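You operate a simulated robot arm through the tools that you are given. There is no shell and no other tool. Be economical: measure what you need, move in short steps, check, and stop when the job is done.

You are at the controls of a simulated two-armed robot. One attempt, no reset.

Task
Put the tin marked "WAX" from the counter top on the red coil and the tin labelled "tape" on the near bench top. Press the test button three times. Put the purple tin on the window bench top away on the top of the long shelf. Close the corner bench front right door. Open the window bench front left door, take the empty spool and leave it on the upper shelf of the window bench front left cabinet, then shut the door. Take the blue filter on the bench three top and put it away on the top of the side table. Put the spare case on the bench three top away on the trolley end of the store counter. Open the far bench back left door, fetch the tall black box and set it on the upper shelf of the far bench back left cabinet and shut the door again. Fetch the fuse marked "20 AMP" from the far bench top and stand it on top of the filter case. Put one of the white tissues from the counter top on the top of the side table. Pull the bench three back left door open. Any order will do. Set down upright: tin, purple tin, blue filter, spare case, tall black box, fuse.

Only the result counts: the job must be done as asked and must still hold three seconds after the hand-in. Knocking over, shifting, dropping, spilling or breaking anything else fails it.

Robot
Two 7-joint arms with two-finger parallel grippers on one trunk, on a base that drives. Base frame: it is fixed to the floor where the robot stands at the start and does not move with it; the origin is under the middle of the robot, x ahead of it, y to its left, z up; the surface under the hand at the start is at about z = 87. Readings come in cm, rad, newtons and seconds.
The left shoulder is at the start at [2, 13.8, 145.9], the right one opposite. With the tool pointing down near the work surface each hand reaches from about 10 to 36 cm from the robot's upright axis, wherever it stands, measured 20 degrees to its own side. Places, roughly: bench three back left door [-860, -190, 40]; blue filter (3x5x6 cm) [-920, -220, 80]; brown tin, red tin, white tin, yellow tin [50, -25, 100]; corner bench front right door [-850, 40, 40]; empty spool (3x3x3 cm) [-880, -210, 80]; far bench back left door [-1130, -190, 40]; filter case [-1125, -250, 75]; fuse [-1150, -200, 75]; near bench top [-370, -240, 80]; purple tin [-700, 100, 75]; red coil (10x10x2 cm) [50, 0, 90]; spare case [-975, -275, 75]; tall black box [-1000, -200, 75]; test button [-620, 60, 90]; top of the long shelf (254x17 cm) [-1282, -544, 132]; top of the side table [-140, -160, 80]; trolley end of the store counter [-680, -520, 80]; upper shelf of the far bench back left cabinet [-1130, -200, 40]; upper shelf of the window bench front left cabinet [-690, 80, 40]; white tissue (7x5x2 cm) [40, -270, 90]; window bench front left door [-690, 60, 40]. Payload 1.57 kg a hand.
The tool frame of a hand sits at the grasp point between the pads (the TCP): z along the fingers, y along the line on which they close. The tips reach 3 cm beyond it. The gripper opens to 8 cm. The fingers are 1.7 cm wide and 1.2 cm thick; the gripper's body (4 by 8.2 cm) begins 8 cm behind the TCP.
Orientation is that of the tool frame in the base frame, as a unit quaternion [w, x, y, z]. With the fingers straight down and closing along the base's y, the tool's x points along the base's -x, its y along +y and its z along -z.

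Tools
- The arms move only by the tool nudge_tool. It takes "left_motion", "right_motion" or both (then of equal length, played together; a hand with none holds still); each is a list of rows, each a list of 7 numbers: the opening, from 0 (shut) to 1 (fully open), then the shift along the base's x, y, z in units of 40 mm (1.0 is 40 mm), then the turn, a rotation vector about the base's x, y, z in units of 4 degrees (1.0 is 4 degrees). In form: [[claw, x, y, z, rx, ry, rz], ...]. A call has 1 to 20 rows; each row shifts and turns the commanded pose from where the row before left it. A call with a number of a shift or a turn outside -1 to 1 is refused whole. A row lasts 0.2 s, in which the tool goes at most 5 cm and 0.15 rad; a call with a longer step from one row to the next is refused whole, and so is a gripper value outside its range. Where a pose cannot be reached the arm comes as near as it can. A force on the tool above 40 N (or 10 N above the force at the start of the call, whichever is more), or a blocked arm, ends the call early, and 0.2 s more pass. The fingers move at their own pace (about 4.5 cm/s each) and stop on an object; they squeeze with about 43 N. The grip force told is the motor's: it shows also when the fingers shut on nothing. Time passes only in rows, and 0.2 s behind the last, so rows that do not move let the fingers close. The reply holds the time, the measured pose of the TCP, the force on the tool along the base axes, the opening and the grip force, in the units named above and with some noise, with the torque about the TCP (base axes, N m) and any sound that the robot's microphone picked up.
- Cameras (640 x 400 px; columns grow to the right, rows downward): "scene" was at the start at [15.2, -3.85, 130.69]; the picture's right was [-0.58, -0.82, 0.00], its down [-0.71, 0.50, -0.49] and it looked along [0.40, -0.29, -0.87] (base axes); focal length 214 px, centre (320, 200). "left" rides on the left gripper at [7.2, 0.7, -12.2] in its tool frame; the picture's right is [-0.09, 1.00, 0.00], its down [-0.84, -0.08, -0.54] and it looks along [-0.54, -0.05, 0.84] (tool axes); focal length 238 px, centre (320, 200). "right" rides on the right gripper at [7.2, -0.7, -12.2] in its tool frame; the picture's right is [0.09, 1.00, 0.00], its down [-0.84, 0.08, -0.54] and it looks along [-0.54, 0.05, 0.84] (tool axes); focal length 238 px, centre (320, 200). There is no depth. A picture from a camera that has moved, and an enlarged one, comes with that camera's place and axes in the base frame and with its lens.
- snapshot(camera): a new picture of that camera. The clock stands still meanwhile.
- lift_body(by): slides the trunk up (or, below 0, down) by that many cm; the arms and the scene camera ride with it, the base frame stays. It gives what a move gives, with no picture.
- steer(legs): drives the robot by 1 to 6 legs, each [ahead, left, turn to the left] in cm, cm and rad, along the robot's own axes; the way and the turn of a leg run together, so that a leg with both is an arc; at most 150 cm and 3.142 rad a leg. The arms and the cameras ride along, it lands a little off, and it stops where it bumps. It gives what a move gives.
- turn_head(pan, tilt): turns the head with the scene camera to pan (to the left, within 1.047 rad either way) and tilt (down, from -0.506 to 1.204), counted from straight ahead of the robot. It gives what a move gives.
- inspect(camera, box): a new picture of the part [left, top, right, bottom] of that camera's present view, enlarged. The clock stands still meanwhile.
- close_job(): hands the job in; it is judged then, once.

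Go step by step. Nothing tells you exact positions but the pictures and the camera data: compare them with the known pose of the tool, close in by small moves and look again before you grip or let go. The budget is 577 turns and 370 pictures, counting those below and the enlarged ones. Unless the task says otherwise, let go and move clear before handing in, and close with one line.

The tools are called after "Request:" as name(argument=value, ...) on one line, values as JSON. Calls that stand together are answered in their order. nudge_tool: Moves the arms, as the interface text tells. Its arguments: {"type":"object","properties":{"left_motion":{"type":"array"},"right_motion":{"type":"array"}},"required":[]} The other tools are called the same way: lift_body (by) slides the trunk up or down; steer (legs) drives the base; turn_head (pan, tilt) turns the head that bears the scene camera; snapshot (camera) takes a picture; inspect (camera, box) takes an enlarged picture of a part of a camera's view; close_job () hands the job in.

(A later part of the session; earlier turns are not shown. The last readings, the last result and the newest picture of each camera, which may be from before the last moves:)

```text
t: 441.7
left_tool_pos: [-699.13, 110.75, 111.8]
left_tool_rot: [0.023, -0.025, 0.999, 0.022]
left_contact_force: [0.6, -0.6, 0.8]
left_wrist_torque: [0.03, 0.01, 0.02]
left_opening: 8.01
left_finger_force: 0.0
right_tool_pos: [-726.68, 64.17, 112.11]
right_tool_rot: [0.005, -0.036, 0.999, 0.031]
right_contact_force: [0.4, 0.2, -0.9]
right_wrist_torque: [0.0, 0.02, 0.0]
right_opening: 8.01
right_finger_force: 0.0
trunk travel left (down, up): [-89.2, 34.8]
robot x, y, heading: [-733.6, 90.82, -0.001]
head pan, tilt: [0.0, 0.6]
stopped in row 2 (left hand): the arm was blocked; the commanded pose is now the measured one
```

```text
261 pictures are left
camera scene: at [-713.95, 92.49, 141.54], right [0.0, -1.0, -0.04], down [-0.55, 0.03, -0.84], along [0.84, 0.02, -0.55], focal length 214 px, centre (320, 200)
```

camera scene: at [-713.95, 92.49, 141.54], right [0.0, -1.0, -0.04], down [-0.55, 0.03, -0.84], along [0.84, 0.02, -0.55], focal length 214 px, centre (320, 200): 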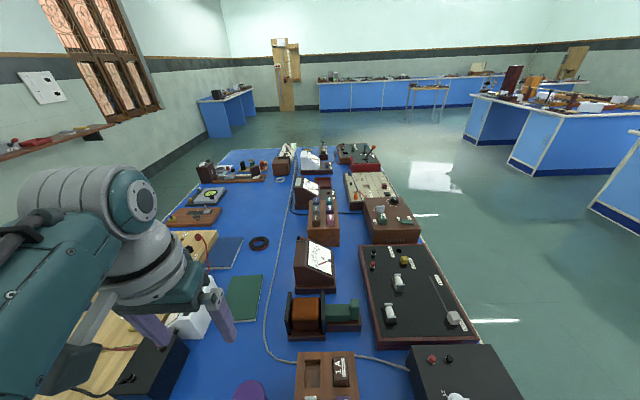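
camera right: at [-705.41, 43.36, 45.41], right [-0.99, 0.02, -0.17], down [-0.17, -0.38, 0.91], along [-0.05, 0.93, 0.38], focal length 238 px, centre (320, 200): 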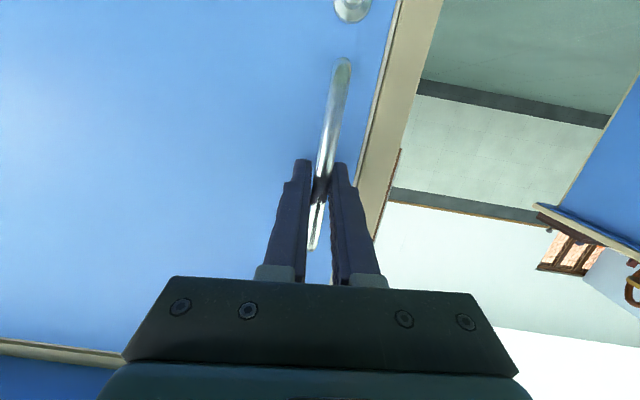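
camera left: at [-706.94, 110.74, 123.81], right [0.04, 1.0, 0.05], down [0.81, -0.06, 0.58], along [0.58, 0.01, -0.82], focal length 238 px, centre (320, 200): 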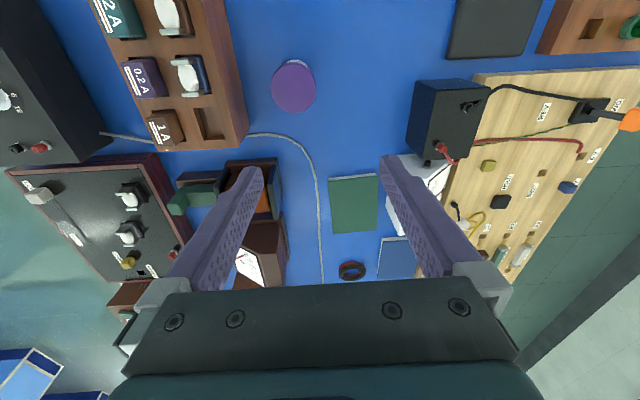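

Something under the left arm blocked the descent (the trunk rolled slightly). I'll raise at once, back off, and check the burette stand.

Request:
lift_body(by=6)

Request:
turn_head(pan=0.9, tilt=0.4)

Request:
snapshot(camera="scene")

```text
t: 442.7
left_tool_pos: [-701.16, 107.49, 115.32]
left_tool_rot: [0.011, -0.025, 1.0, 0.002]
left_contact_force: [0.7, -0.2, 0.7]
left_wrist_torque: [0.03, 0.0, 0.06]
left_opening: 7.99
left_finger_force: 0.1
right_tool_pos: [-728.48, 60.8, 118.04]
right_tool_rot: [-0.007, -0.036, 0.999, 0.012]
right_contact_force: [-0.1, 0.1, -0.7]
right_wrist_torque: [-0.01, -0.02, 0.06]
right_opening: 8.01
right_finger_force: 0.0
trunk travel left (down, up): [-95.2, 28.8]
robot x, y, heading: [-734.16, 90.52, -0.002]
head pan, tilt: [0.0, 0.6]
```

```text
t: 443.9
left_tool_pos: [-701.01, 107.49, 115.35]
left_tool_rot: [0.011, -0.025, 1.0, 0.002]
left_contact_force: [-1.2, 0.1, 0.2]
left_wrist_torque: [0.0, 0.01, -0.01]
left_opening: 7.99
left_finger_force: 0.0
right_tool_pos: [-728.53, 60.86, 118.02]
right_tool_rot: [-0.007, -0.035, 0.999, 0.013]
right_contact_force: [-0.4, 0.3, 0.8]
right_wrist_torque: [0.01, 0.01, 0.01]
right_opening: 8.02
right_finger_force: 0.1
trunk travel left (down, up): [-95.2, 28.8]
robot x, y, heading: [-733.74, 90.33, 0.001]
head pan, tilt: [0.901, 0.4]
```

```text
260 pictures are left
camera scene: at [-718.21, 97.71, 147.86], right [0.78, -0.62, 0.0], down [-0.24, -0.3, -0.92], along [0.57, 0.72, -0.39], focal length 214 px, centre (320, 200)
```

scene: 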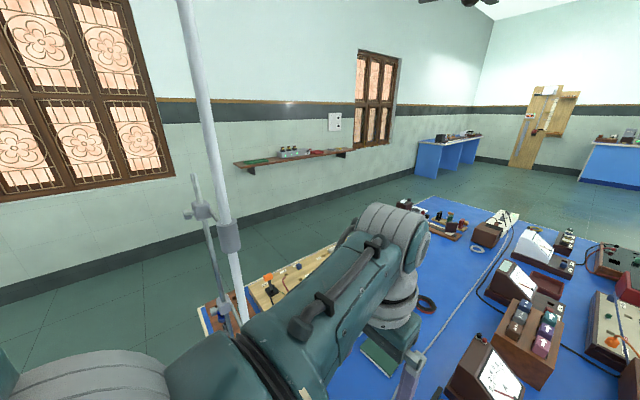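

The stand is still upright. This side is too cramped for the left elbow; I'll instead take the tin with the right hand from the front, with the left hand in the free gap beside the bench. Back off and re-pose.

Request:
steer(legs=[[-45, 0, 0]])

Request:
turn_head(pan=0.4, tilt=0.5)

Request:
snapshot(camera="scene")

```text
t: 446.6
left_tool_pos: [-745.81, 107.6, 115.29]
left_tool_rot: [0.011, -0.026, 1.0, 0.002]
left_contact_force: [0.1, -0.1, -0.1]
left_wrist_torque: [0.0, -0.01, 0.02]
left_opening: 7.99
left_finger_force: 0.1
right_tool_pos: [-773.15, 60.9, 118.3]
right_tool_rot: [-0.006, -0.037, 0.999, 0.013]
right_contact_force: [-0.3, 0.9, -0.2]
right_wrist_torque: [0.02, 0.01, -0.02]
right_opening: 8.01
right_finger_force: 0.2
trunk travel left (down, up): [-95.2, 28.8]
robot x, y, heading: [-778.51, 90.93, 0.003]
head pan, tilt: [0.901, 0.4]
```

```text
t: 447.5
left_tool_pos: [-745.75, 107.59, 115.36]
left_tool_rot: [0.011, -0.026, 1.0, 0.002]
left_contact_force: [0.3, 0.1, 0.0]
left_wrist_torque: [0.03, 0.0, 0.01]
left_opening: 8.0
left_finger_force: 0.0
right_tool_pos: [-773.16, 60.95, 118.21]
right_tool_rot: [-0.007, -0.037, 0.999, 0.012]
right_contact_force: [0.8, -0.7, -0.6]
right_wrist_torque: [0.0, 0.02, 0.02]
right_opening: 8.02
right_finger_force: 0.1
trunk travel left (down, up): [-95.2, 28.8]
robot x, y, heading: [-778.42, 90.7, 0.003]
head pan, tilt: [0.4, 0.499]
```

```text
259 pictures are left
camera scene: at [-760.25, 94.02, 146.95], right [0.39, -0.92, 0.0], down [-0.44, -0.19, -0.88], along [0.81, 0.34, -0.48], focal length 214 px, centre (320, 200)
```

scene: 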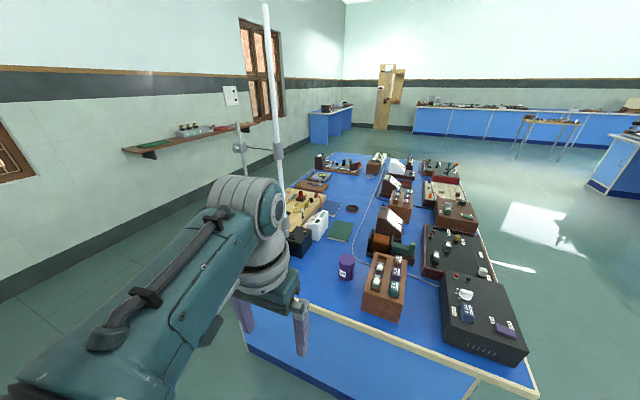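

Request:
steer(legs=[[0, -118, 0], [0, 0, 1.568], [0, -64, 0]])

Request:
nudge_tool(right_motion=[[1, -0.48, 0.72, 0, 0, 0, 0], [1, -0.48, 0.72, 0, 0, 0, 0], [1, -0.48, 0.72, 0, 0, 0, 0], [1, -0.48, 0.72, 0, 0, 0, 0], [1, -0.48, 0.72, 0, 0, 0, 0], [1, -0.48, 0.72, 0, 0, 0, 0], [1, -0.48, 0.72, 0, 0, 0, 0], [1, -0.48, 0.72, 0, 0, 0, 0]])

Request:
nudge_tool(left_motion=[[1, -0.41, -0.84, -0.2, 0, 0, 0], [1, -0.41, -0.84, -0.2, 0, 0, 0], [1, -0.41, -0.84, 0, 0, 0, 0], [1, -0.41, -0.84, 0, 0, 0, 0], [1, -0.41, -0.84, 0, 0, 0, 0], [1, -0.41, -0.84, 0, 0, 0, 0], [1, -0.41, -0.84, 0, 0, 0, 0], [1, -0.41, -0.84, 0, 0, 0, 0]])

```text
t: 460.4
left_tool_pos: [-731.34, 5.79, 115.44]
left_tool_rot: [-0.007, 0.722, -0.692, -0.01]
left_contact_force: [0.2, 0.7, 0.5]
left_wrist_torque: [0.01, 0.0, -0.03]
left_opening: 8.0
left_finger_force: 0.0
right_tool_pos: [-684.91, -21.9, 118.18]
right_tool_rot: [0.013, 0.729, -0.684, -0.004]
right_contact_force: [-0.4, 0.0, 0.9]
right_wrist_torque: [-0.03, 0.0, -0.03]
right_opening: 7.98
right_finger_force: 0.0
trunk travel left (down, up): [-95.2, 28.8]
robot x, y, heading: [-714.16, -26.94, 1.56]
head pan, tilt: [0.4, 0.499]
```

```text
t: 462.2
left_tool_pos: [-731.25, 5.93, 115.4]
left_tool_rot: [-0.006, 0.722, -0.692, -0.01]
left_contact_force: [-0.2, -0.5, 0.9]
left_wrist_torque: [0.0, 0.04, -0.02]
left_opening: 8.01
left_finger_force: 0.0
right_tool_pos: [-700.39, 1.21, 118.14]
right_tool_rot: [0.013, 0.729, -0.685, -0.004]
right_contact_force: [-0.8, 0.2, 0.0]
right_wrist_torque: [0.0, -0.01, 0.05]
right_opening: 8.0
right_finger_force: 0.1
trunk travel left (down, up): [-95.2, 28.8]
robot x, y, heading: [-714.79, -26.75, 1.565]
head pan, tilt: [0.4, 0.499]
```

```text
t: 464.0
left_tool_pos: [-744.39, -20.92, 113.76]
left_tool_rot: [-0.007, 0.722, -0.691, -0.01]
left_contact_force: [-0.3, 0.2, 0.3]
left_wrist_torque: [0.0, -0.01, 0.0]
left_opening: 8.0
left_finger_force: 0.0
right_tool_pos: [-700.39, 1.18, 118.25]
right_tool_rot: [0.014, 0.73, -0.684, -0.004]
right_contact_force: [0.0, 0.3, -0.2]
right_wrist_torque: [0.01, 0.02, 0.02]
right_opening: 8.01
right_finger_force: 0.0
trunk travel left (down, up): [-95.2, 28.8]
robot x, y, heading: [-714.57, -26.8, 1.569]
head pan, tilt: [0.4, 0.499]
```

Request:
steer(legs=[[85, 0, 0]])

Request:
steer(legs=[[20, 0, 0]])

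Request:
snapshot(camera="right")

```text
t: 468.5
left_tool_pos: [-743.69, 64.29, 113.74]
left_tool_rot: [-0.006, 0.721, -0.693, -0.009]
left_contact_force: [-0.1, -0.2, 0.2]
left_wrist_torque: [0.01, 0.0, 0.01]
left_opening: 8.0
left_finger_force: 0.1
right_tool_pos: [-699.52, 86.2, 118.17]
right_tool_rot: [0.013, 0.729, -0.685, -0.004]
right_contact_force: [0.6, -0.3, 0.6]
right_wrist_torque: [-0.01, -0.01, -0.01]
right_opening: 8.0
right_finger_force: 0.0
trunk travel left (down, up): [-95.2, 28.8]
robot x, y, heading: [-713.45, 57.9, 1.564]
head pan, tilt: [0.4, 0.499]
```

```text
t: 470.1
left_tool_pos: [-743.48, 84.06, 113.73]
left_tool_rot: [-0.006, 0.722, -0.692, -0.009]
left_contact_force: [-0.1, -0.1, 0.0]
left_wrist_torque: [0.0, -0.01, 0.0]
left_opening: 8.0
left_finger_force: 0.3
right_tool_pos: [-699.29, 105.97, 118.21]
right_tool_rot: [0.013, 0.728, -0.685, -0.004]
right_contact_force: [-0.5, 0.4, 0.4]
right_wrist_torque: [0.01, 0.02, 0.02]
right_opening: 8.0
right_finger_force: 0.0
trunk travel left (down, up): [-95.2, 28.8]
robot x, y, heading: [-714.1, 77.91, 1.559]
head pan, tilt: [0.4, 0.499]
```

```text
258 pictures are left
camera right: at [-697.91, 99.12, 130.5], right [-0.99, -0.15, 0.03], down [-0.12, 0.84, 0.53], along [-0.1, 0.52, -0.85], focal length 238 px, centre (320, 200)
```

right: 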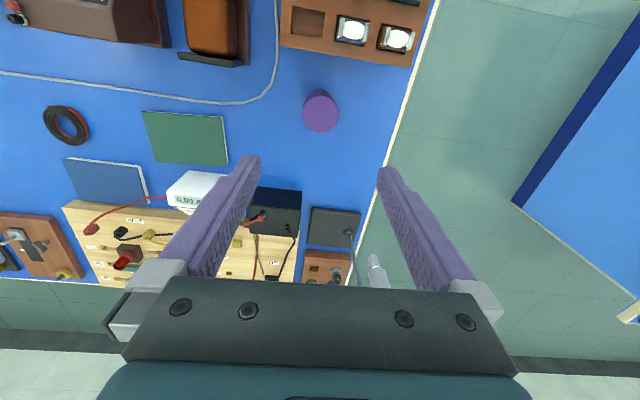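

Request:
nudge_tool(right_motion=[[1, -0.3, 0.5, -0.5, 0, 0, 0], [1, 0, 0, -0.8, 0, 0, 0]])

Request:
lift_body(by=-15)

Request:
snapshot(camera="right")

```text
t: 470.7
left_tool_pos: [-743.46, 83.99, 113.74]
left_tool_rot: [-0.005, 0.722, -0.692, -0.009]
left_contact_force: [0.6, -0.2, -0.5]
left_wrist_torque: [0.02, 0.0, 0.01]
left_opening: 7.99
left_finger_force: 0.2
right_tool_pos: [-700.46, 108.01, 113.09]
right_tool_rot: [0.012, 0.729, -0.685, -0.004]
right_contact_force: [-0.8, -0.4, -0.5]
right_wrist_torque: [0.01, 0.01, 0.01]
right_opening: 8.01
right_finger_force: 0.1
trunk travel left (down, up): [-95.2, 28.8]
robot x, y, heading: [-713.44, 78.08, 1.558]
head pan, tilt: [0.4, 0.499]
```

```text
t: 472.5
left_tool_pos: [-743.47, 84.04, 98.68]
left_tool_rot: [-0.006, 0.722, -0.692, -0.008]
left_contact_force: [1.0, -0.2, 0.2]
left_wrist_torque: [-0.01, -0.01, -0.01]
left_opening: 8.02
left_finger_force: 0.1
right_tool_pos: [-700.45, 108.01, 98.03]
right_tool_rot: [0.013, 0.728, -0.685, -0.004]
right_contact_force: [0.3, 0.2, 0.5]
right_wrist_torque: [0.0, -0.02, 0.03]
right_opening: 7.98
right_finger_force: 0.0
trunk travel left (down, up): [-80.2, 43.8]
robot x, y, heading: [-713.64, 78.01, 1.56]
head pan, tilt: [0.4, 0.499]
```

```text
257 pictures are left
camera right: at [-699.07, 101.12, 110.37], right [-0.99, -0.15, 0.03], down [-0.12, 0.84, 0.53], along [-0.1, 0.52, -0.85], focal length 238 px, centre (320, 200)
```

right: 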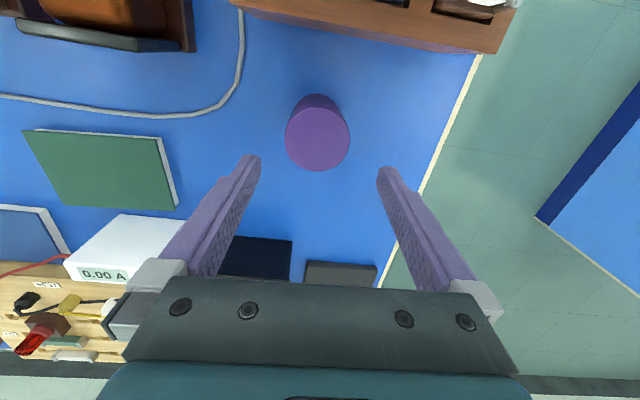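

Request:
nudge_tool(right_motion=[[1, 0, 0.25, -0.6, 0, 0, 0], [1, 0, 0, -0.7, 0, 0, 0], [1, 0, 0, -0.7, 0, 0, 0], [1, 0, 0, 0, 0, 0, 0]])

Request:
snapshot(camera="right")

```text
t: 473.5
left_tool_pos: [-743.47, 84.06, 98.63]
left_tool_rot: [-0.005, 0.722, -0.692, -0.009]
left_contact_force: [0.0, 0.3, -0.8]
left_wrist_torque: [0.0, 0.02, -0.03]
left_opening: 8.01
left_finger_force: 0.0
right_tool_pos: [-700.46, 109.08, 89.84]
right_tool_rot: [0.013, 0.728, -0.685, -0.004]
right_contact_force: [0.5, -0.3, 0.2]
right_wrist_torque: [-0.03, 0.0, -0.02]
right_opening: 7.98
right_finger_force: 0.1
trunk travel left (down, up): [-80.2, 43.8]
robot x, y, heading: [-713.39, 77.77, 1.559]
head pan, tilt: [0.4, 0.499]
```

```text
256 pictures are left
camera right: at [-699.09, 102.15, 102.28], right [-0.99, -0.15, 0.03], down [-0.12, 0.84, 0.53], along [-0.1, 0.52, -0.85], focal length 238 px, centre (320, 200)
```

right: 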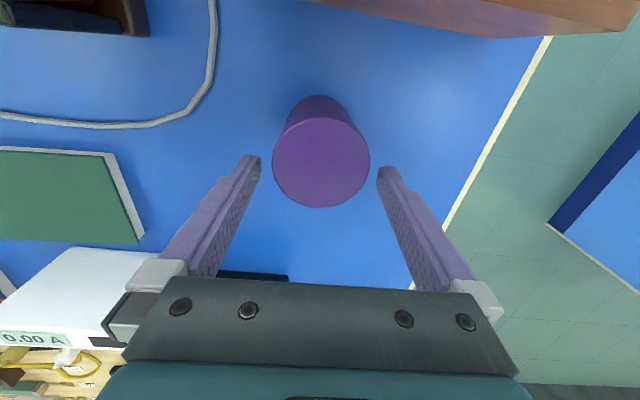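

Request:
nudge_tool(right_motion=[[1, 0, -0.05, -0.7, 0, 0, 0], [1, 0, 0, -0.7, 0, 0, 0], [1, 0, 0, 0, 0, 0, 0], [0, 0, 0, 0, 0, 0, 0], [0, 0, 0, 0, 0, 0, 0], [0, 0, 0, 0, 0, 0, 0], [0, 0, 0, 0, 0, 0, 0]])

Request:
nudge_tool(right_motion=[[0, 0, 0, 0.5, 0, 0, 0], [0, 0, 0, 0.8, 0, 0, 0], [0, 0, 0, 0.8, 0, 0, 0], [0, 0, 0, 0.8, 0, 0, 0], [0, 0, 0, 0.8, 0, 0, 0]])

Request:
lift_body(by=15)

Request:
snapshot(camera="right")

```text
t: 475.1
left_tool_pos: [-743.42, 84.12, 98.6]
left_tool_rot: [-0.007, 0.721, -0.693, -0.008]
left_contact_force: [0.0, 0.0, 0.7]
left_wrist_torque: [0.0, 0.07, 0.01]
left_opening: 8.0
left_finger_force: 0.0
right_tool_pos: [-700.36, 107.96, 85.71]
right_tool_rot: [0.012, 0.728, -0.686, -0.004]
right_contact_force: [0.2, 0.7, 2.6]
right_wrist_torque: [0.05, -0.12, -0.02]
right_opening: 5.93
right_finger_force: 39.1
right hand out of reach, approached as far as the arm can: row 2
trunk travel left (down, up): [-80.2, 43.8]
robot x, y, heading: [-713.57, 78.17, 1.558]
head pan, tilt: [0.4, 0.499]
```

```text
t: 476.3
left_tool_pos: [-743.5, 84.08, 98.6]
left_tool_rot: [-0.006, 0.722, -0.692, -0.009]
left_contact_force: [-0.2, 0.1, -0.5]
left_wrist_torque: [-0.01, -0.01, -0.02]
left_opening: 7.99
left_finger_force: 0.0
right_tool_pos: [-700.36, 107.85, 100.48]
right_tool_rot: [0.013, 0.728, -0.686, -0.005]
right_contact_force: [-0.8, 0.5, -1.7]
right_wrist_torque: [-0.02, 0.03, -0.01]
right_opening: 5.95
right_finger_force: 42.9
trunk travel left (down, up): [-80.2, 43.8]
robot x, y, heading: [-713.1, 78.22, 1.559]
head pan, tilt: [0.4, 0.499]
```

```text
t: 478.0
left_tool_pos: [-743.48, 84.06, 113.66]
left_tool_rot: [-0.006, 0.722, -0.692, -0.009]
left_contact_force: [0.3, -0.2, -0.7]
left_wrist_torque: [-0.01, -0.01, -0.06]
left_opening: 8.0
left_finger_force: 0.0
right_tool_pos: [-700.37, 107.86, 115.55]
right_tool_rot: [0.014, 0.728, -0.685, -0.004]
right_contact_force: [0.1, 0.3, -1.3]
right_wrist_torque: [-0.03, 0.0, 0.0]
right_opening: 5.94
right_finger_force: 42.9
trunk travel left (down, up): [-95.2, 28.8]
robot x, y, heading: [-713.43, 78.3, 1.559]
head pan, tilt: [0.4, 0.499]
```

```text
255 pictures are left
camera right: at [-698.97, 100.93, 127.73], right [-0.99, -0.15, 0.03], down [-0.12, 0.84, 0.53], along [-0.1, 0.52, -0.85], focal length 238 px, centre (320, 200)
```

right: 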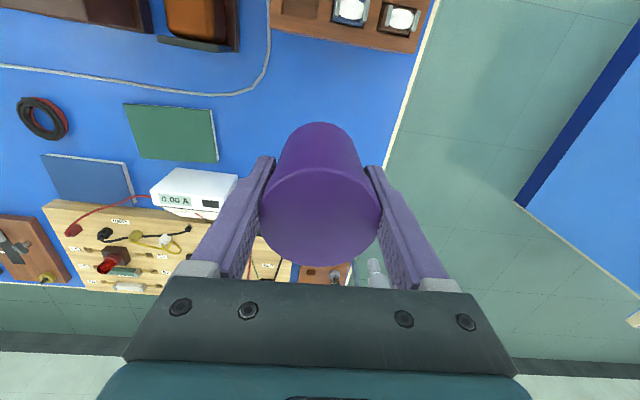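

The grip is off-centre (5.9 on a 6.7 cm tin), so it could slip. I'll set it back in place and re-grip centred.

Request:
lift_body(by=-15)

Request:
nudge_tool(right_motion=[[0, 0, 0, -0.8, 0, 0, 0], [0, 0, 0, -0.8, 0, 0, 0], [0, 0, 0, -0.8, 0, 0, 0], [0, 0, 0, -0.8, 0, 0, 0], [0, 0, 0, -0.4, 0, 0, 0], [0, 0, 0, 0, 0, 0, 0]])

```text
t: 479.8
left_tool_pos: [-743.47, 84.08, 98.69]
left_tool_rot: [-0.007, 0.721, -0.692, -0.009]
left_contact_force: [-0.2, -0.8, -0.5]
left_wrist_torque: [0.02, -0.01, -0.02]
left_opening: 8.02
left_finger_force: 0.0
right_tool_pos: [-700.44, 107.9, 100.44]
right_tool_rot: [0.014, 0.729, -0.685, -0.004]
right_contact_force: [-0.2, -0.4, -1.4]
right_wrist_torque: [-0.03, -0.02, -0.01]
right_opening: 5.95
right_finger_force: 43.4
trunk travel left (down, up): [-80.2, 43.8]
robot x, y, heading: [-713.49, 78.28, 1.564]
head pan, tilt: [0.4, 0.499]
```

```text
t: 481.2
left_tool_pos: [-743.42, 84.06, 98.67]
left_tool_rot: [-0.007, 0.722, -0.692, -0.009]
left_contact_force: [0.0, -1.1, -0.5]
left_wrist_torque: [0.03, 0.0, -0.01]
left_opening: 8.0
left_finger_force: 0.0
right_tool_pos: [-700.35, 107.88, 85.99]
right_tool_rot: [0.013, 0.729, -0.685, -0.005]
right_contact_force: [0.0, -0.3, -0.4]
right_wrist_torque: [0.0, 0.0, -0.01]
right_opening: 5.93
right_finger_force: 43.2
trunk travel left (down, up): [-80.2, 43.8]
robot x, y, heading: [-713.43, 77.77, 1.561]
head pan, tilt: [0.4, 0.499]
```

Request:
nudge_tool(right_motion=[[0, 0, 0, -0.06, 0, 0, 0], [0, 0, 0, 0, 0, 0, 0], [1, 0, 0, 0, 0, 0, 0], [1, 0, 0, 0, 0, 0, 0], [1, 0, 0, 0, 0, 0, 0], [1, 0, 0, 0, 0, 0, 0]])

Request:
steer(legs=[[2, 0, 0]])

Request:
snapshot(camera="right")

```text
t: 482.6
left_tool_pos: [-743.52, 84.07, 98.61]
left_tool_rot: [-0.006, 0.722, -0.692, -0.009]
left_contact_force: [0.2, 0.4, 0.2]
left_wrist_torque: [0.02, 0.02, 0.0]
left_opening: 7.97
left_finger_force: 0.1
right_tool_pos: [-700.32, 107.88, 85.67]
right_tool_rot: [0.013, 0.728, -0.686, -0.003]
right_contact_force: [-0.7, -0.3, -0.7]
right_wrist_torque: [-0.03, 0.01, 0.01]
right_opening: 7.99
right_finger_force: 0.0
trunk travel left (down, up): [-80.2, 43.8]
robot x, y, heading: [-713.68, 77.99, 1.566]
head pan, tilt: [0.4, 0.499]
```

```text
t: 483.4
left_tool_pos: [-743.5, 86.01, 98.64]
left_tool_rot: [-0.007, 0.722, -0.692, -0.008]
left_contact_force: [0.3, 0.2, -0.9]
left_wrist_torque: [0.01, 0.0, 0.01]
left_opening: 8.01
left_finger_force: 0.1
right_tool_pos: [-700.32, 109.89, 85.86]
right_tool_rot: [0.014, 0.728, -0.686, -0.004]
right_contact_force: [-0.2, 0.1, 0.9]
right_wrist_torque: [0.03, 0.0, 0.0]
right_opening: 8.01
right_finger_force: 0.0
trunk travel left (down, up): [-80.2, 43.8]
robot x, y, heading: [-713.42, 80.1, 1.558]
head pan, tilt: [0.4, 0.499]
```

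```text
254 pictures are left
camera right: at [-699.01, 102.92, 98.1], right [-0.99, -0.15, 0.03], down [-0.12, 0.84, 0.53], along [-0.1, 0.52, -0.85], focal length 238 px, centre (320, 200)
```

right: 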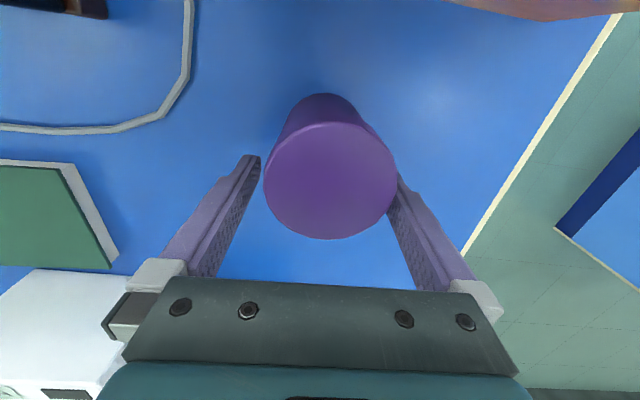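

The tin is in fact about 5.9 cm wide and centred at y≈107.9 — the first grip was right. Move back 2 cm and grip again.

Request:
steer(legs=[[-2, 0, 0]])

Request:
nudge_tool(right_motion=[[1, -0.05, 0, -0.05, 0, 0, 0], [0, 0, 0, 0, 0, 0, 0], [0, 0, 0, 0, 0, 0, 0], [0, 0, 0, 0, 0, 0, 0], [0, 0, 0, 0, 0, 0, 0], [0, 0, 0, 0.5, 0, 0, 0], [0, 0, 0, 0.8, 0, 0, 0], [0, 0, 0, 0.8, 0, 0, 0], [0, 0, 0, 0.8, 0, 0, 0], [0, 0, 0, 0.8, 0, 0, 0]])

Request:
lift_body(by=15)

```text
t: 484.1
left_tool_pos: [-743.59, 83.94, 98.69]
left_tool_rot: [-0.006, 0.722, -0.692, -0.008]
left_contact_force: [-0.7, -0.2, 0.0]
left_wrist_torque: [-0.01, -0.01, 0.01]
left_opening: 7.99
left_finger_force: 0.1
right_tool_pos: [-700.26, 107.9, 85.83]
right_tool_rot: [0.014, 0.728, -0.685, -0.004]
right_contact_force: [0.7, -0.3, 0.8]
right_wrist_torque: [0.01, -0.03, 0.03]
right_opening: 8.03
right_finger_force: 0.0
trunk travel left (down, up): [-80.2, 43.8]
robot x, y, heading: [-713.51, 78.07, 1.559]
head pan, tilt: [0.4, 0.499]
```

```text
t: 486.3
left_tool_pos: [-743.47, 84.07, 98.63]
left_tool_rot: [-0.006, 0.722, -0.692, -0.009]
left_contact_force: [0.0, -0.1, -0.2]
left_wrist_torque: [0.03, -0.02, 0.0]
left_opening: 7.98
left_finger_force: 0.0
right_tool_pos: [-702.28, 115.0, 93.47]
right_tool_rot: [0.014, 0.728, -0.685, -0.003]
right_contact_force: [-0.5, 0.1, -1.8]
right_wrist_torque: [0.01, 0.01, 0.02]
right_opening: 5.94
right_finger_force: 43.6
right hand out of reach, approached as far as the arm can: row 6, 7, 8, 9, 10
trunk travel left (down, up): [-80.2, 43.8]
robot x, y, heading: [-713.43, 78.29, 1.557]
head pan, tilt: [0.4, 0.499]
```

```text
t: 488.1
left_tool_pos: [-743.51, 84.06, 113.64]
left_tool_rot: [-0.005, 0.722, -0.692, -0.009]
left_contact_force: [-0.1, -0.5, -0.7]
left_wrist_torque: [0.01, 0.01, 0.01]
left_opening: 8.03
left_finger_force: 0.0
right_tool_pos: [-702.33, 115.08, 108.55]
right_tool_rot: [0.014, 0.728, -0.686, -0.003]
right_contact_force: [0.7, -1.0, -2.5]
right_wrist_torque: [0.0, -0.01, 0.0]
right_opening: 5.93
right_finger_force: 43.0
trunk travel left (down, up): [-95.2, 28.8]
robot x, y, heading: [-713.65, 77.91, 1.562]
head pan, tilt: [0.4, 0.499]
```

Request:
nudge_tool(right_motion=[[0, 0, -0.5, 0.5, 0, 0, 0], [0, 0, -0.5, 0.5, 0, 0, 0], [0, 0, 0, 0, 0, 0, 0]])

Request:
snapshot(camera="right")

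```text
t: 488.9
left_tool_pos: [-743.5, 84.14, 113.58]
left_tool_rot: [-0.006, 0.722, -0.692, -0.009]
left_contact_force: [0.2, 0.5, 0.8]
left_wrist_torque: [0.0, -0.02, 0.02]
left_opening: 8.0
left_finger_force: 0.0
right_tool_pos: [-702.32, 115.0, 108.53]
right_tool_rot: [0.013, 0.728, -0.685, -0.004]
right_contact_force: [-1.0, 0.6, -1.7]
right_wrist_torque: [0.0, -0.02, -0.02]
right_opening: 5.93
right_finger_force: 43.6
right hand out of reach, approached as far as the arm can: row 1, 2
trunk travel left (down, up): [-95.2, 28.8]
robot x, y, heading: [-713.59, 77.86, 1.56]
head pan, tilt: [0.4, 0.499]
```

```text
253 pictures are left
camera right: at [-700.89, 108.11, 120.85], right [-0.99, -0.15, 0.03], down [-0.12, 0.84, 0.53], along [-0.1, 0.52, -0.85], focal length 238 px, centre (320, 200)
```

right: 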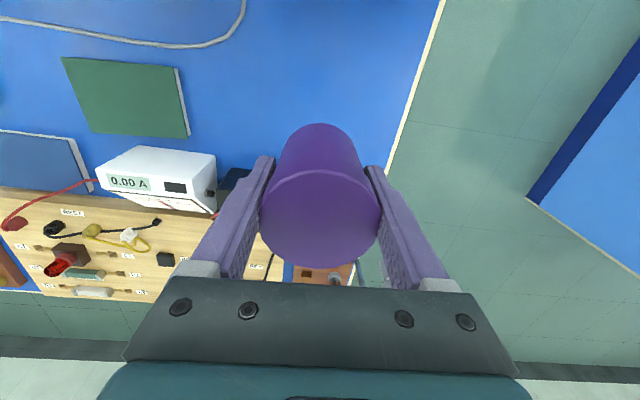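

Request:
steer(legs=[[-110, 0, 0]])

Request:
nudge_tool(right_motion=[[0, 0, -0.3, -0.3, 0, 0, 0], [0, 0, -0.3, -0.3, 0, 0, 0], [0, 0, 0, 0, 0, 0, 0]])

```text
t: 494.6
left_tool_pos: [-744.44, -27.17, 113.59]
left_tool_rot: [-0.007, 0.723, -0.691, -0.01]
left_contact_force: [0.5, -1.2, 0.5]
left_wrist_torque: [-0.03, 0.01, 0.0]
left_opening: 7.98
left_finger_force: 0.0
right_tool_pos: [-703.26, 4.16, 108.61]
right_tool_rot: [0.013, 0.73, -0.683, -0.003]
right_contact_force: [0.1, -0.7, -1.9]
right_wrist_torque: [0.0, 0.01, 0.01]
right_opening: 5.95
right_finger_force: 42.8
trunk travel left (down, up): [-95.2, 28.8]
robot x, y, heading: [-714.43, -33.0, 1.57]
head pan, tilt: [0.4, 0.499]
```

```text
t: 495.4
left_tool_pos: [-744.52, -27.01, 113.59]
left_tool_rot: [-0.006, 0.723, -0.691, -0.008]
left_contact_force: [0.1, -0.5, -0.1]
left_wrist_torque: [-0.02, -0.02, -0.02]
left_opening: 7.97
left_finger_force: 0.0
right_tool_pos: [-703.3, 1.83, 105.98]
right_tool_rot: [0.013, 0.731, -0.682, -0.003]
right_contact_force: [0.8, 0.2, -1.8]
right_wrist_torque: [-0.02, 0.01, 0.01]
right_opening: 5.95
right_finger_force: 43.1
trunk travel left (down, up): [-95.2, 28.8]
robot x, y, heading: [-714.57, -33.02, 1.564]
head pan, tilt: [0.4, 0.499]
```

Holding well. A quick look back at the window bench to check nothing was disturbed.

Request:
turn_head(pan=0, tilt=0.4)

Request:
inspect(camera="scene", box=[240, 100, 480, 250])

```text
t: 496.2
left_tool_pos: [-744.34, -26.97, 113.72]
left_tool_rot: [-0.006, 0.723, -0.691, -0.009]
left_contact_force: [0.0, -0.1, 0.2]
left_wrist_torque: [0.04, -0.03, 0.02]
left_opening: 7.99
left_finger_force: 0.0
right_tool_pos: [-703.26, 1.89, 105.98]
right_tool_rot: [0.014, 0.73, -0.683, -0.004]
right_contact_force: [0.1, 0.0, -0.9]
right_wrist_torque: [-0.01, -0.03, 0.01]
right_opening: 5.93
right_finger_force: 42.9
trunk travel left (down, up): [-95.2, 28.8]
robot x, y, heading: [-714.44, -33.12, 1.568]
head pan, tilt: [0.0, 0.4]
```

```text
2.67 times, centred on (360, 175) of scene
camera zoom: at [-714.48, -13.75, 147.86], right [1.0, 0.0, 0.0], down [0.0, -0.39, -0.92], along [0.0, 0.92, -0.39], focal length 572 px, centre (213, 267)
```

zoom: 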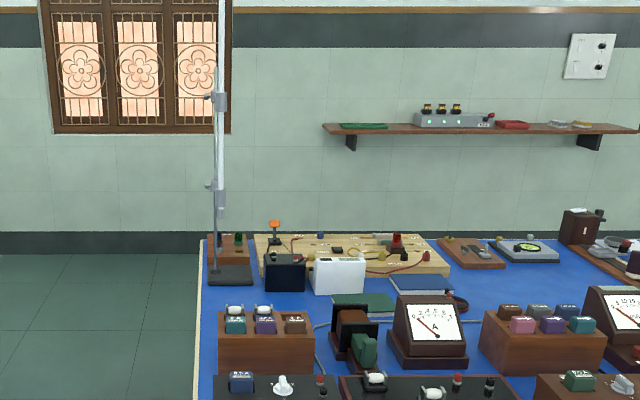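

All in place. Next, the long shelf: turn to −y and look for the aisle between benches two and three.

Request:
steer(legs=[[0, 0, -3.138], [0, 60, 0]])

Request:
turn_head(pan=0, tilt=0.3)

Request:
snapshot(camera="scene")

```text
t: 506.9
left_tool_pos: [-624.05, -36.76, 113.65]
left_tool_rot: [0.009, 0.681, 0.732, -0.006]
left_contact_force: [0.3, -0.3, 0.2]
left_wrist_torque: [0.01, 0.03, 0.02]
left_opening: 8.01
left_finger_force: 0.0
right_tool_pos: [-664.33, -66.73, 106.04]
right_tool_rot: [0.004, 0.673, 0.739, 0.013]
right_contact_force: [-0.3, 0.5, -1.6]
right_wrist_torque: [0.0, 0.01, -0.02]
right_opening: 5.95
right_finger_force: 43.3
trunk travel left (down, up): [-95.2, 28.8]
robot x, y, heading: [-654.36, -31.4, -1.55]
head pan, tilt: [0.0, 0.4]
```

```text
t: 507.6
left_tool_pos: [-623.97, -36.67, 113.69]
left_tool_rot: [0.01, 0.68, 0.733, -0.006]
left_contact_force: [1.4, 0.5, -0.7]
left_wrist_torque: [0.01, -0.03, -0.01]
left_opening: 8.01
left_finger_force: 0.1
right_tool_pos: [-664.25, -66.79, 105.86]
right_tool_rot: [0.003, 0.673, 0.739, 0.013]
right_contact_force: [-0.1, 0.2, -2.6]
right_wrist_torque: [-0.01, -0.03, -0.01]
right_opening: 5.95
right_finger_force: 43.3
trunk travel left (down, up): [-95.2, 28.8]
robot x, y, heading: [-654.06, -31.88, -1.548]
head pan, tilt: [0.0, 0.3]
```

```text
251 pictures are left
camera scene: at [-654.0, -51.02, 148.78], right [-1.0, -0.02, 0.0], down [-0.01, 0.3, -0.96], along [0.02, -0.95, -0.3], focal length 214 px, centre (320, 200)
```

scene: 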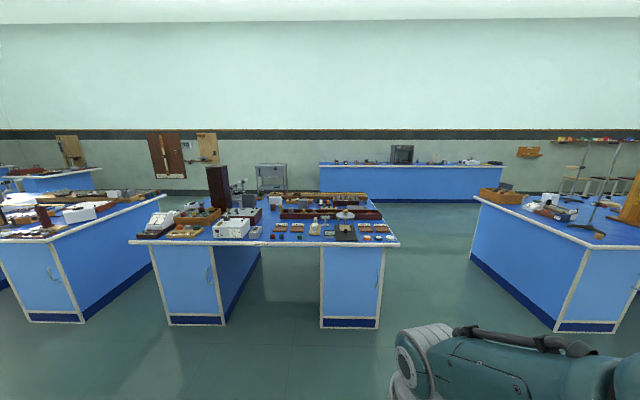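

I moved the wrong way; the aisle runs from x≈−828 to −707. Go right to x≈−768 and through it.

Request:
steer(legs=[[0, -114, -0.022], [150, 0, 0], [150, 0, 0], [60, 0, 0], [0, 0, -1.57]])

Request:
snapshot(camera="scene")

```text
t: 534.3
left_tool_pos: [-773.91, -423.98, 113.48]
left_tool_rot: [0.003, 1.0, 0.029, -0.011]
left_contact_force: [0.6, 0.2, 0.8]
left_wrist_torque: [0.0, -0.01, -0.02]
left_opening: 7.98
left_finger_force: 0.0
right_tool_pos: [-803.31, -383.09, 105.92]
right_tool_rot: [0.012, 0.999, 0.038, 0.007]
right_contact_force: [0.7, 0.1, -1.1]
right_wrist_torque: [0.02, -0.05, 0.0]
right_opening: 5.95
right_finger_force: 42.8
trunk travel left (down, up): [-95.2, 28.8]
robot x, y, heading: [-768.39, -393.7, -3.135]
head pan, tilt: [0.0, 0.3]
```

```text
250 pictures are left
camera scene: at [-787.76, -393.95, 148.79], right [-0.01, 1.0, 0.0], down [0.3, 0.0, -0.96], along [-0.96, -0.01, -0.3], focal length 214 px, centre (320, 200)
```

scene: 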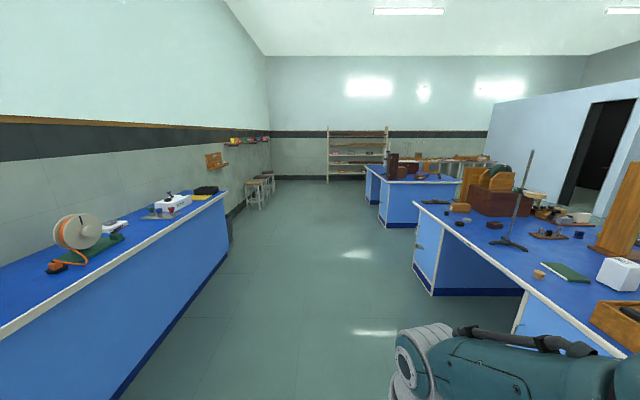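

Request:
steer(legs=[[150, 0, 0], [30, 0, 0]])

Request:
turn_head(pan=-1.04, tilt=0.45)

Request:
snapshot(camera="scene")

```text
t: 543.5
left_tool_pos: [-954.52, -425.68, 113.63]
left_tool_rot: [0.002, 0.999, 0.032, -0.011]
left_contact_force: [0.1, 0.1, 0.0]
left_wrist_torque: [0.0, 0.01, -0.02]
left_opening: 8.01
left_finger_force: 0.0
right_tool_pos: [-984.1, -385.02, 105.88]
right_tool_rot: [0.012, 0.999, 0.042, 0.008]
right_contact_force: [0.4, 0.0, -1.4]
right_wrist_torque: [-0.01, 0.02, -0.05]
right_opening: 5.93
right_finger_force: 43.3
trunk travel left (down, up): [-95.2, 28.8]
robot x, y, heading: [-949.44, -395.43, -3.133]
head pan, tilt: [0.0, 0.3]
```

```text
t: 544.7
left_tool_pos: [-954.51, -425.68, 113.6]
left_tool_rot: [0.003, 0.999, 0.031, -0.01]
left_contact_force: [-0.5, -0.9, -1.2]
left_wrist_torque: [-0.01, 0.03, 0.06]
left_opening: 8.01
left_finger_force: 0.1
right_tool_pos: [-984.07, -385.2, 105.88]
right_tool_rot: [0.011, 0.999, 0.042, 0.009]
right_contact_force: [0.1, -0.2, -1.2]
right_wrist_torque: [-0.03, -0.02, -0.01]
right_opening: 5.95
right_finger_force: 42.8
trunk travel left (down, up): [-95.2, 28.8]
robot x, y, heading: [-949.17, -395.63, -3.134]
head pan, tilt: [-1.04, 0.45]
```

```text
249 pictures are left
camera scene: at [-964.01, -387.85, 147.4], right [0.86, 0.52, 0.0], down [0.22, -0.37, -0.9], along [-0.47, 0.77, -0.44], focal length 214 px, centre (320, 200)
```

scene: 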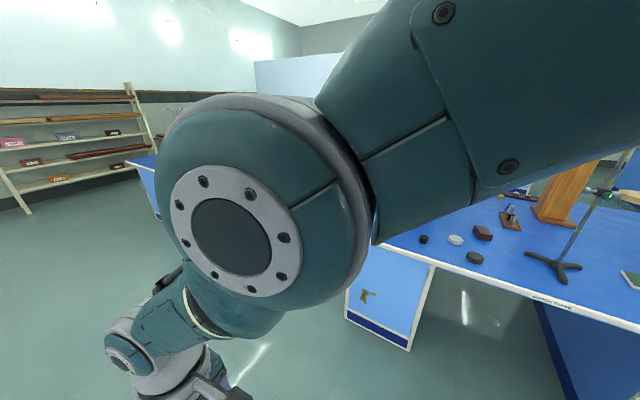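

Request:
steer(legs=[[150, 0, 0], [80, 0, 0], [0, 0, 1.565]])

Request:
lift_body(by=28)

Request:
turn_head(pan=-0.1, tilt=0.4)

Request:
snapshot(camera="scene")

```text
t: 560.0
left_tool_pos: [-1149.62, -403.62, 113.69]
left_tool_rot: [0.01, 0.675, 0.738, -0.006]
left_contact_force: [0.5, -0.3, 0.0]
left_wrist_torque: [0.0, 0.03, -0.03]
left_opening: 8.0
left_finger_force: 0.0
right_tool_pos: [-1189.53, -434.1, 105.94]
right_tool_rot: [0.003, 0.669, 0.743, 0.014]
right_contact_force: [0.6, -0.3, -1.5]
right_wrist_torque: [0.01, 0.01, 0.01]
right_opening: 5.96
right_finger_force: 43.1
trunk travel left (down, up): [-95.2, 28.8]
robot x, y, heading: [-1179.71, -399.47, -1.534]
head pan, tilt: [-1.04, 0.45]
```

```text
t: 562.8
left_tool_pos: [-1149.64, -403.52, 141.57]
left_tool_rot: [0.01, 0.675, 0.738, -0.006]
left_contact_force: [0.1, -0.3, -0.2]
left_wrist_torque: [0.02, 0.02, 0.0]
left_opening: 8.0
left_finger_force: 0.1
right_tool_pos: [-1189.48, -434.21, 134.05]
right_tool_rot: [0.002, 0.668, 0.744, 0.014]
right_contact_force: [-0.4, -0.2, -1.2]
right_wrist_torque: [-0.01, -0.01, -0.01]
right_opening: 5.96
right_finger_force: 43.0
trunk travel left (down, up): [-123.2, 0.8]
robot x, y, heading: [-1180.2, -398.99, -1.533]
head pan, tilt: [-1.04, 0.45]
```

```text
t: 564.0
left_tool_pos: [-1149.65, -403.59, 141.55]
left_tool_rot: [0.008, 0.676, 0.737, -0.006]
left_contact_force: [-0.2, -0.4, -0.2]
left_wrist_torque: [0.02, -0.01, 0.03]
left_opening: 8.01
left_finger_force: 0.1
right_tool_pos: [-1189.52, -434.19, 133.95]
right_tool_rot: [0.002, 0.669, 0.743, 0.013]
right_contact_force: [-1.0, 0.2, -1.6]
right_wrist_torque: [0.0, 0.02, 0.0]
right_opening: 5.93
right_finger_force: 43.2
trunk travel left (down, up): [-123.2, 0.8]
robot x, y, heading: [-1179.4, -398.63, -1.539]
head pan, tilt: [-0.099, 0.4]
```

```text
248 pictures are left
camera scene: at [-1180.33, -418.2, 175.86], right [-1.0, 0.06, 0.0], down [0.03, 0.39, -0.92], along [-0.06, -0.92, -0.39], focal length 214 px, centre (320, 200)
```

scene: 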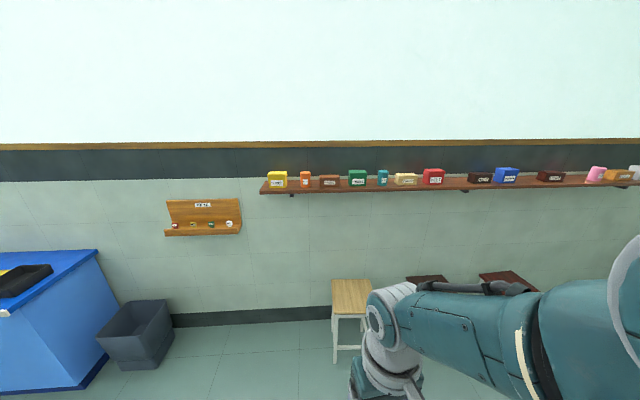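

The long shelf carries small boxes with a gap of some 14 cm near x≈−1269. Move in front of it and look closer.

Request:
steer(legs=[[0, -77, -0.032], [38, 0, 0]])

Request:
nudge_tool(right_motion=[[0, 0, 0, 0.7, 0, 0, 0], [0, 0, 0, 0.7, 0, 0, 0], [0, 0, 0, 0.7, 0, 0, 0]])

Request:
turn_head(pan=-0.1, tilt=0.5)

Request:
snapshot(camera="scene")

Request:
snapshot(camera="right")

```text
t: 570.1
left_tool_pos: [-1225.94, -443.93, 141.65]
left_tool_rot: [0.009, 0.687, 0.726, -0.006]
left_contact_force: [0.6, -0.5, -0.6]
left_wrist_torque: [0.02, 0.0, -0.02]
left_opening: 8.01
left_finger_force: 0.0
right_tool_pos: [-1266.7, -473.3, 133.85]
right_tool_rot: [0.002, 0.68, 0.733, 0.014]
right_contact_force: [-0.2, 0.3, -1.3]
right_wrist_torque: [0.0, 0.0, 0.0]
right_opening: 5.96
right_finger_force: 42.5
trunk travel left (down, up): [-123.2, 0.8]
robot x, y, heading: [-1255.8, -438.51, -1.572]
head pan, tilt: [-0.099, 0.4]
```

```text
t: 571.0
left_tool_pos: [-1225.9, -443.95, 141.6]
left_tool_rot: [0.009, 0.688, 0.726, -0.006]
left_contact_force: [-0.6, 0.2, 0.4]
left_wrist_torque: [0.01, 0.02, 0.03]
left_opening: 7.99
left_finger_force: 0.1
right_tool_pos: [-1265.67, -477.14, 139.27]
right_tool_rot: [0.002, 0.68, 0.733, 0.015]
right_contact_force: [0.6, 1.1, -1.9]
right_wrist_torque: [-0.01, 0.02, -0.01]
right_opening: 5.96
right_finger_force: 42.8
right hand out of reach, approached as far as the arm can: row 1, 2, 3
trunk travel left (down, up): [-123.2, 0.8]
robot x, y, heading: [-1256.08, -438.45, -1.563]
head pan, tilt: [-0.099, 0.4]
```

```text
t: 571.6
left_tool_pos: [-1225.86, -443.98, 141.57]
left_tool_rot: [0.009, 0.688, 0.726, -0.006]
left_contact_force: [-0.1, -1.0, -0.6]
left_wrist_torque: [-0.02, -0.02, -0.01]
left_opening: 8.02
left_finger_force: 0.2
right_tool_pos: [-1265.69, -477.13, 139.39]
right_tool_rot: [0.002, 0.68, 0.733, 0.015]
right_contact_force: [0.5, 1.2, -1.7]
right_wrist_torque: [0.03, 0.01, -0.02]
right_opening: 5.96
right_finger_force: 43.4
trunk travel left (down, up): [-123.2, 0.8]
robot x, y, heading: [-1255.92, -438.23, -1.564]
head pan, tilt: [-0.099, 0.499]
```

```text
247 pictures are left
camera scene: at [-1256.96, -457.38, 174.95], right [-1.0, 0.1, 0.0], down [0.05, 0.48, -0.88], along [-0.08, -0.87, -0.48], focal length 214 px, centre (320, 200)
```

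scene: 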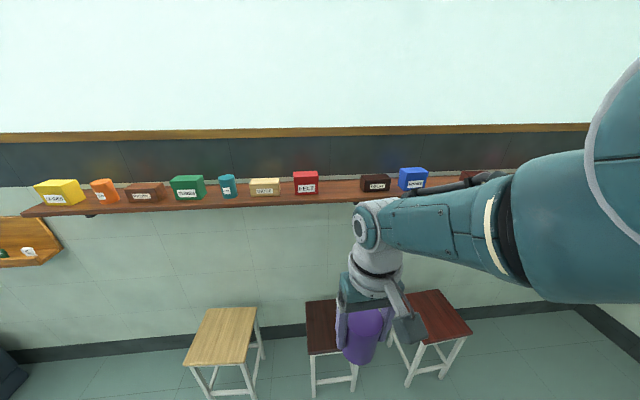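

```text
246 pictures are left
camera right: at [-1267.15, -470.27, 151.62], right [0.99, 0.17, 0.03], down [0.13, -0.84, 0.53], along [0.11, -0.52, -0.85], focal length 238 px, centre (320, 200)
```

right: 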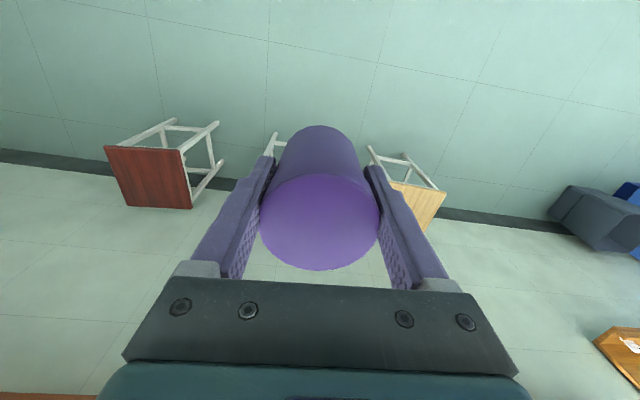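

Request:
nudge_tool(right_motion=[[0, 0, 0.6, 0, 0, 0, 0], [0, 0, 0.6, 0, 0, 0, 0], [0, 0, 0.5, 0.3, 0, 0, 0], [0, 0, 0, 0.5, 0, 0, 0], [0, 0, 0, 0, 0, 0, 0]])

```text
t: 572.8
left_tool_pos: [-1225.85, -444.01, 141.64]
left_tool_rot: [0.009, 0.688, 0.726, -0.006]
left_contact_force: [0.6, 0.0, -0.3]
left_wrist_torque: [0.03, 0.01, 0.01]
left_opening: 8.0
left_finger_force: 0.1
right_tool_pos: [-1264.32, -476.16, 138.31]
right_tool_rot: [0.003, 0.68, 0.733, 0.014]
right_contact_force: [-1.1, -0.3, -2.1]
right_wrist_torque: [-0.03, 0.02, 0.01]
right_opening: 5.96
right_finger_force: 43.0
right hand out of reach, approached as far as the arm can: row 1, 2, 3, 4
trunk travel left (down, up): [-123.2, 0.8]
robot x, y, heading: [-1256.06, -438.34, -1.569]
head pan, tilt: [-0.099, 0.499]
```

Request:
nudge_tool(right_motion=[[0, -0.5, 0, -0.2, 0, 0, 0], [0, -0.5, 0, 0, 0, 0, 0], [0, -0.4, 0, 0, 0, 0, 0], [0, 0, 0, 0, 0, 0, 0]])

```text
t: 573.8
left_tool_pos: [-1225.8, -443.92, 141.7]
left_tool_rot: [0.009, 0.687, 0.727, -0.006]
left_contact_force: [-0.4, -0.5, -0.3]
left_wrist_torque: [0.01, 0.02, 0.01]
left_opening: 7.98
left_finger_force: 0.1
right_tool_pos: [-1269.8, -476.64, 137.3]
right_tool_rot: [0.002, 0.68, 0.733, 0.015]
right_contact_force: [-0.7, 0.4, -0.4]
right_wrist_torque: [0.0, 0.02, 0.0]
right_opening: 5.94
right_finger_force: 42.9
right hand out of reach, approached as far as the arm can: row 2
trunk travel left (down, up): [-123.2, 0.8]
robot x, y, heading: [-1255.98, -438.28, -1.57]
head pan, tilt: [-0.099, 0.499]
```

Request:
nudge_tool(right_motion=[[0, -0.1, 0.5, 0, 0, 0, 0], [0, 0, 0.5, 0, 0, 0, 0], [0, 0, 0.5, 0, 0, 0, 0], [0, 0, 0.5, 0, 0, 0, 0]])

Request:
nudge_tool(right_motion=[[0, 0, 0, 0.4, 0, 0, 0], [0, 0, 0, 0.4, 0, 0, 0]])

```text
t: 574.8
left_tool_pos: [-1225.85, -443.9, 141.64]
left_tool_rot: [0.008, 0.687, 0.726, -0.006]
left_contact_force: [0.1, -0.6, -0.7]
left_wrist_torque: [0.0, 0.0, 0.0]
left_opening: 8.0
left_finger_force: 0.1
right_tool_pos: [-1269.37, -473.33, 133.29]
right_tool_rot: [0.002, 0.68, 0.733, 0.013]
right_contact_force: [0.3, -0.8, -2.3]
right_wrist_torque: [0.03, -0.01, 0.03]
right_opening: 5.95
right_finger_force: 43.2
right hand out of reach, approached as far as the arm can: row 1, 2, 3, 4
trunk travel left (down, up): [-123.2, 0.8]
robot x, y, heading: [-1255.69, -438.16, -1.565]
head pan, tilt: [-0.099, 0.499]
```

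```text
t: 575.4
left_tool_pos: [-1225.84, -443.99, 141.69]
left_tool_rot: [0.009, 0.688, 0.726, -0.005]
left_contact_force: [-0.3, 0.4, 0.3]
left_wrist_torque: [-0.02, -0.03, 0.01]
left_opening: 8.01
left_finger_force: 0.2
right_tool_pos: [-1269.06, -474.71, 135.11]
right_tool_rot: [0.003, 0.68, 0.733, 0.015]
right_contact_force: [1.3, -0.3, -1.6]
right_wrist_torque: [0.0, -0.01, 0.01]
right_opening: 5.94
right_finger_force: 43.1
right hand out of reach, approached as far as the arm can: row 1, 2
trunk travel left (down, up): [-123.2, 0.8]
robot x, y, heading: [-1256.16, -438.36, -1.565]
head pan, tilt: [-0.099, 0.499]
```

The right arm sits against a joint limit in this posture. I'll take it down and inward to unwind it, then come up again.

Request:
nudge_tool(right_motion=[[0, -0.2, 0.2, -0.9, 0, 0, 0], [0, -0.2, 0.3, -0.9, 0, 0, 0], [0, 0, 0.4, -0.9, 0, 0, 0], [0, 0, 0.4, -0.9, 0, 0, 0], [0, 0, 0.4, -0.5, 0, 0, 0], [0, 0, 0, 0, 0, 0, 0]])

Request:
nudge_tool(right_motion=[[0, 0, 0.4, 0, 0, 0, 0], [0, 0, 0.4, 0, 0, 0, 0], [0, 0, 0, 0, 0, 0, 0]])

```text
t: 576.8
left_tool_pos: [-1225.84, -444.01, 141.64]
left_tool_rot: [0.008, 0.687, 0.727, -0.006]
left_contact_force: [0.0, 0.5, -0.6]
left_wrist_torque: [0.0, -0.02, 0.0]
left_opening: 8.0
left_finger_force: 0.1
right_tool_pos: [-1271.4, -463.22, 124.84]
right_tool_rot: [0.003, 0.68, 0.733, 0.014]
right_contact_force: [0.3, -0.2, -2.3]
right_wrist_torque: [0.06, 0.02, 0.02]
right_opening: 5.95
right_finger_force: 43.5
right hand out of reach, approached as far as the arm can: row 1, 2, 3, 4, 5
trunk travel left (down, up): [-123.2, 0.8]
robot x, y, heading: [-1255.94, -438.34, -1.566]
head pan, tilt: [-0.099, 0.499]
```

```text
t: 577.6
left_tool_pos: [-1225.7, -444.03, 141.68]
left_tool_rot: [0.009, 0.687, 0.727, -0.007]
left_contact_force: [-1.0, -0.3, 0.4]
left_wrist_torque: [0.01, -0.02, -0.01]
left_opening: 7.99
left_finger_force: 0.1
right_tool_pos: [-1271.38, -459.94, 124.67]
right_tool_rot: [0.002, 0.68, 0.733, 0.015]
right_contact_force: [-0.3, -0.2, -2.3]
right_wrist_torque: [0.01, -0.01, -0.03]
right_opening: 5.96
right_finger_force: 43.5
trunk travel left (down, up): [-123.2, 0.8]
robot x, y, heading: [-1256.3, -438.16, -1.572]
head pan, tilt: [-0.099, 0.499]
```

Request:
nudge_tool(right_motion=[[0, 0, -0.2, 0.5, 0, 0, 0], [0, 0, -0.2, 0.5, 0, 0, 0], [0, 0, -0.2, 0.5, 0, 0, 0], [0, 0, -0.2, 0.5, 0, 0, 0], [0, 0, -0.2, 0.5, 0, 0, 0], [0, 0, -0.2, 0.5, 0, 0, 0], [0, 0, -0.2, 0.5, 0, 0, 0], [0, 0, -0.2, 0.5, 0, 0, 0]])

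```text
t: 579.4
left_tool_pos: [-1225.75, -444.04, 141.64]
left_tool_rot: [0.009, 0.687, 0.727, -0.005]
left_contact_force: [-0.2, -0.3, 0.5]
left_wrist_torque: [0.01, -0.06, 0.02]
left_opening: 8.01
left_finger_force: 0.1
right_tool_pos: [-1271.43, -466.23, 140.79]
right_tool_rot: [0.003, 0.68, 0.733, 0.015]
right_contact_force: [-0.8, 0.5, -1.9]
right_wrist_torque: [0.01, 0.06, -0.03]
right_opening: 5.93
right_finger_force: 42.7
trunk travel left (down, up): [-123.2, 0.8]
robot x, y, heading: [-1256.0, -438.54, -1.567]
head pan, tilt: [-0.099, 0.499]
```

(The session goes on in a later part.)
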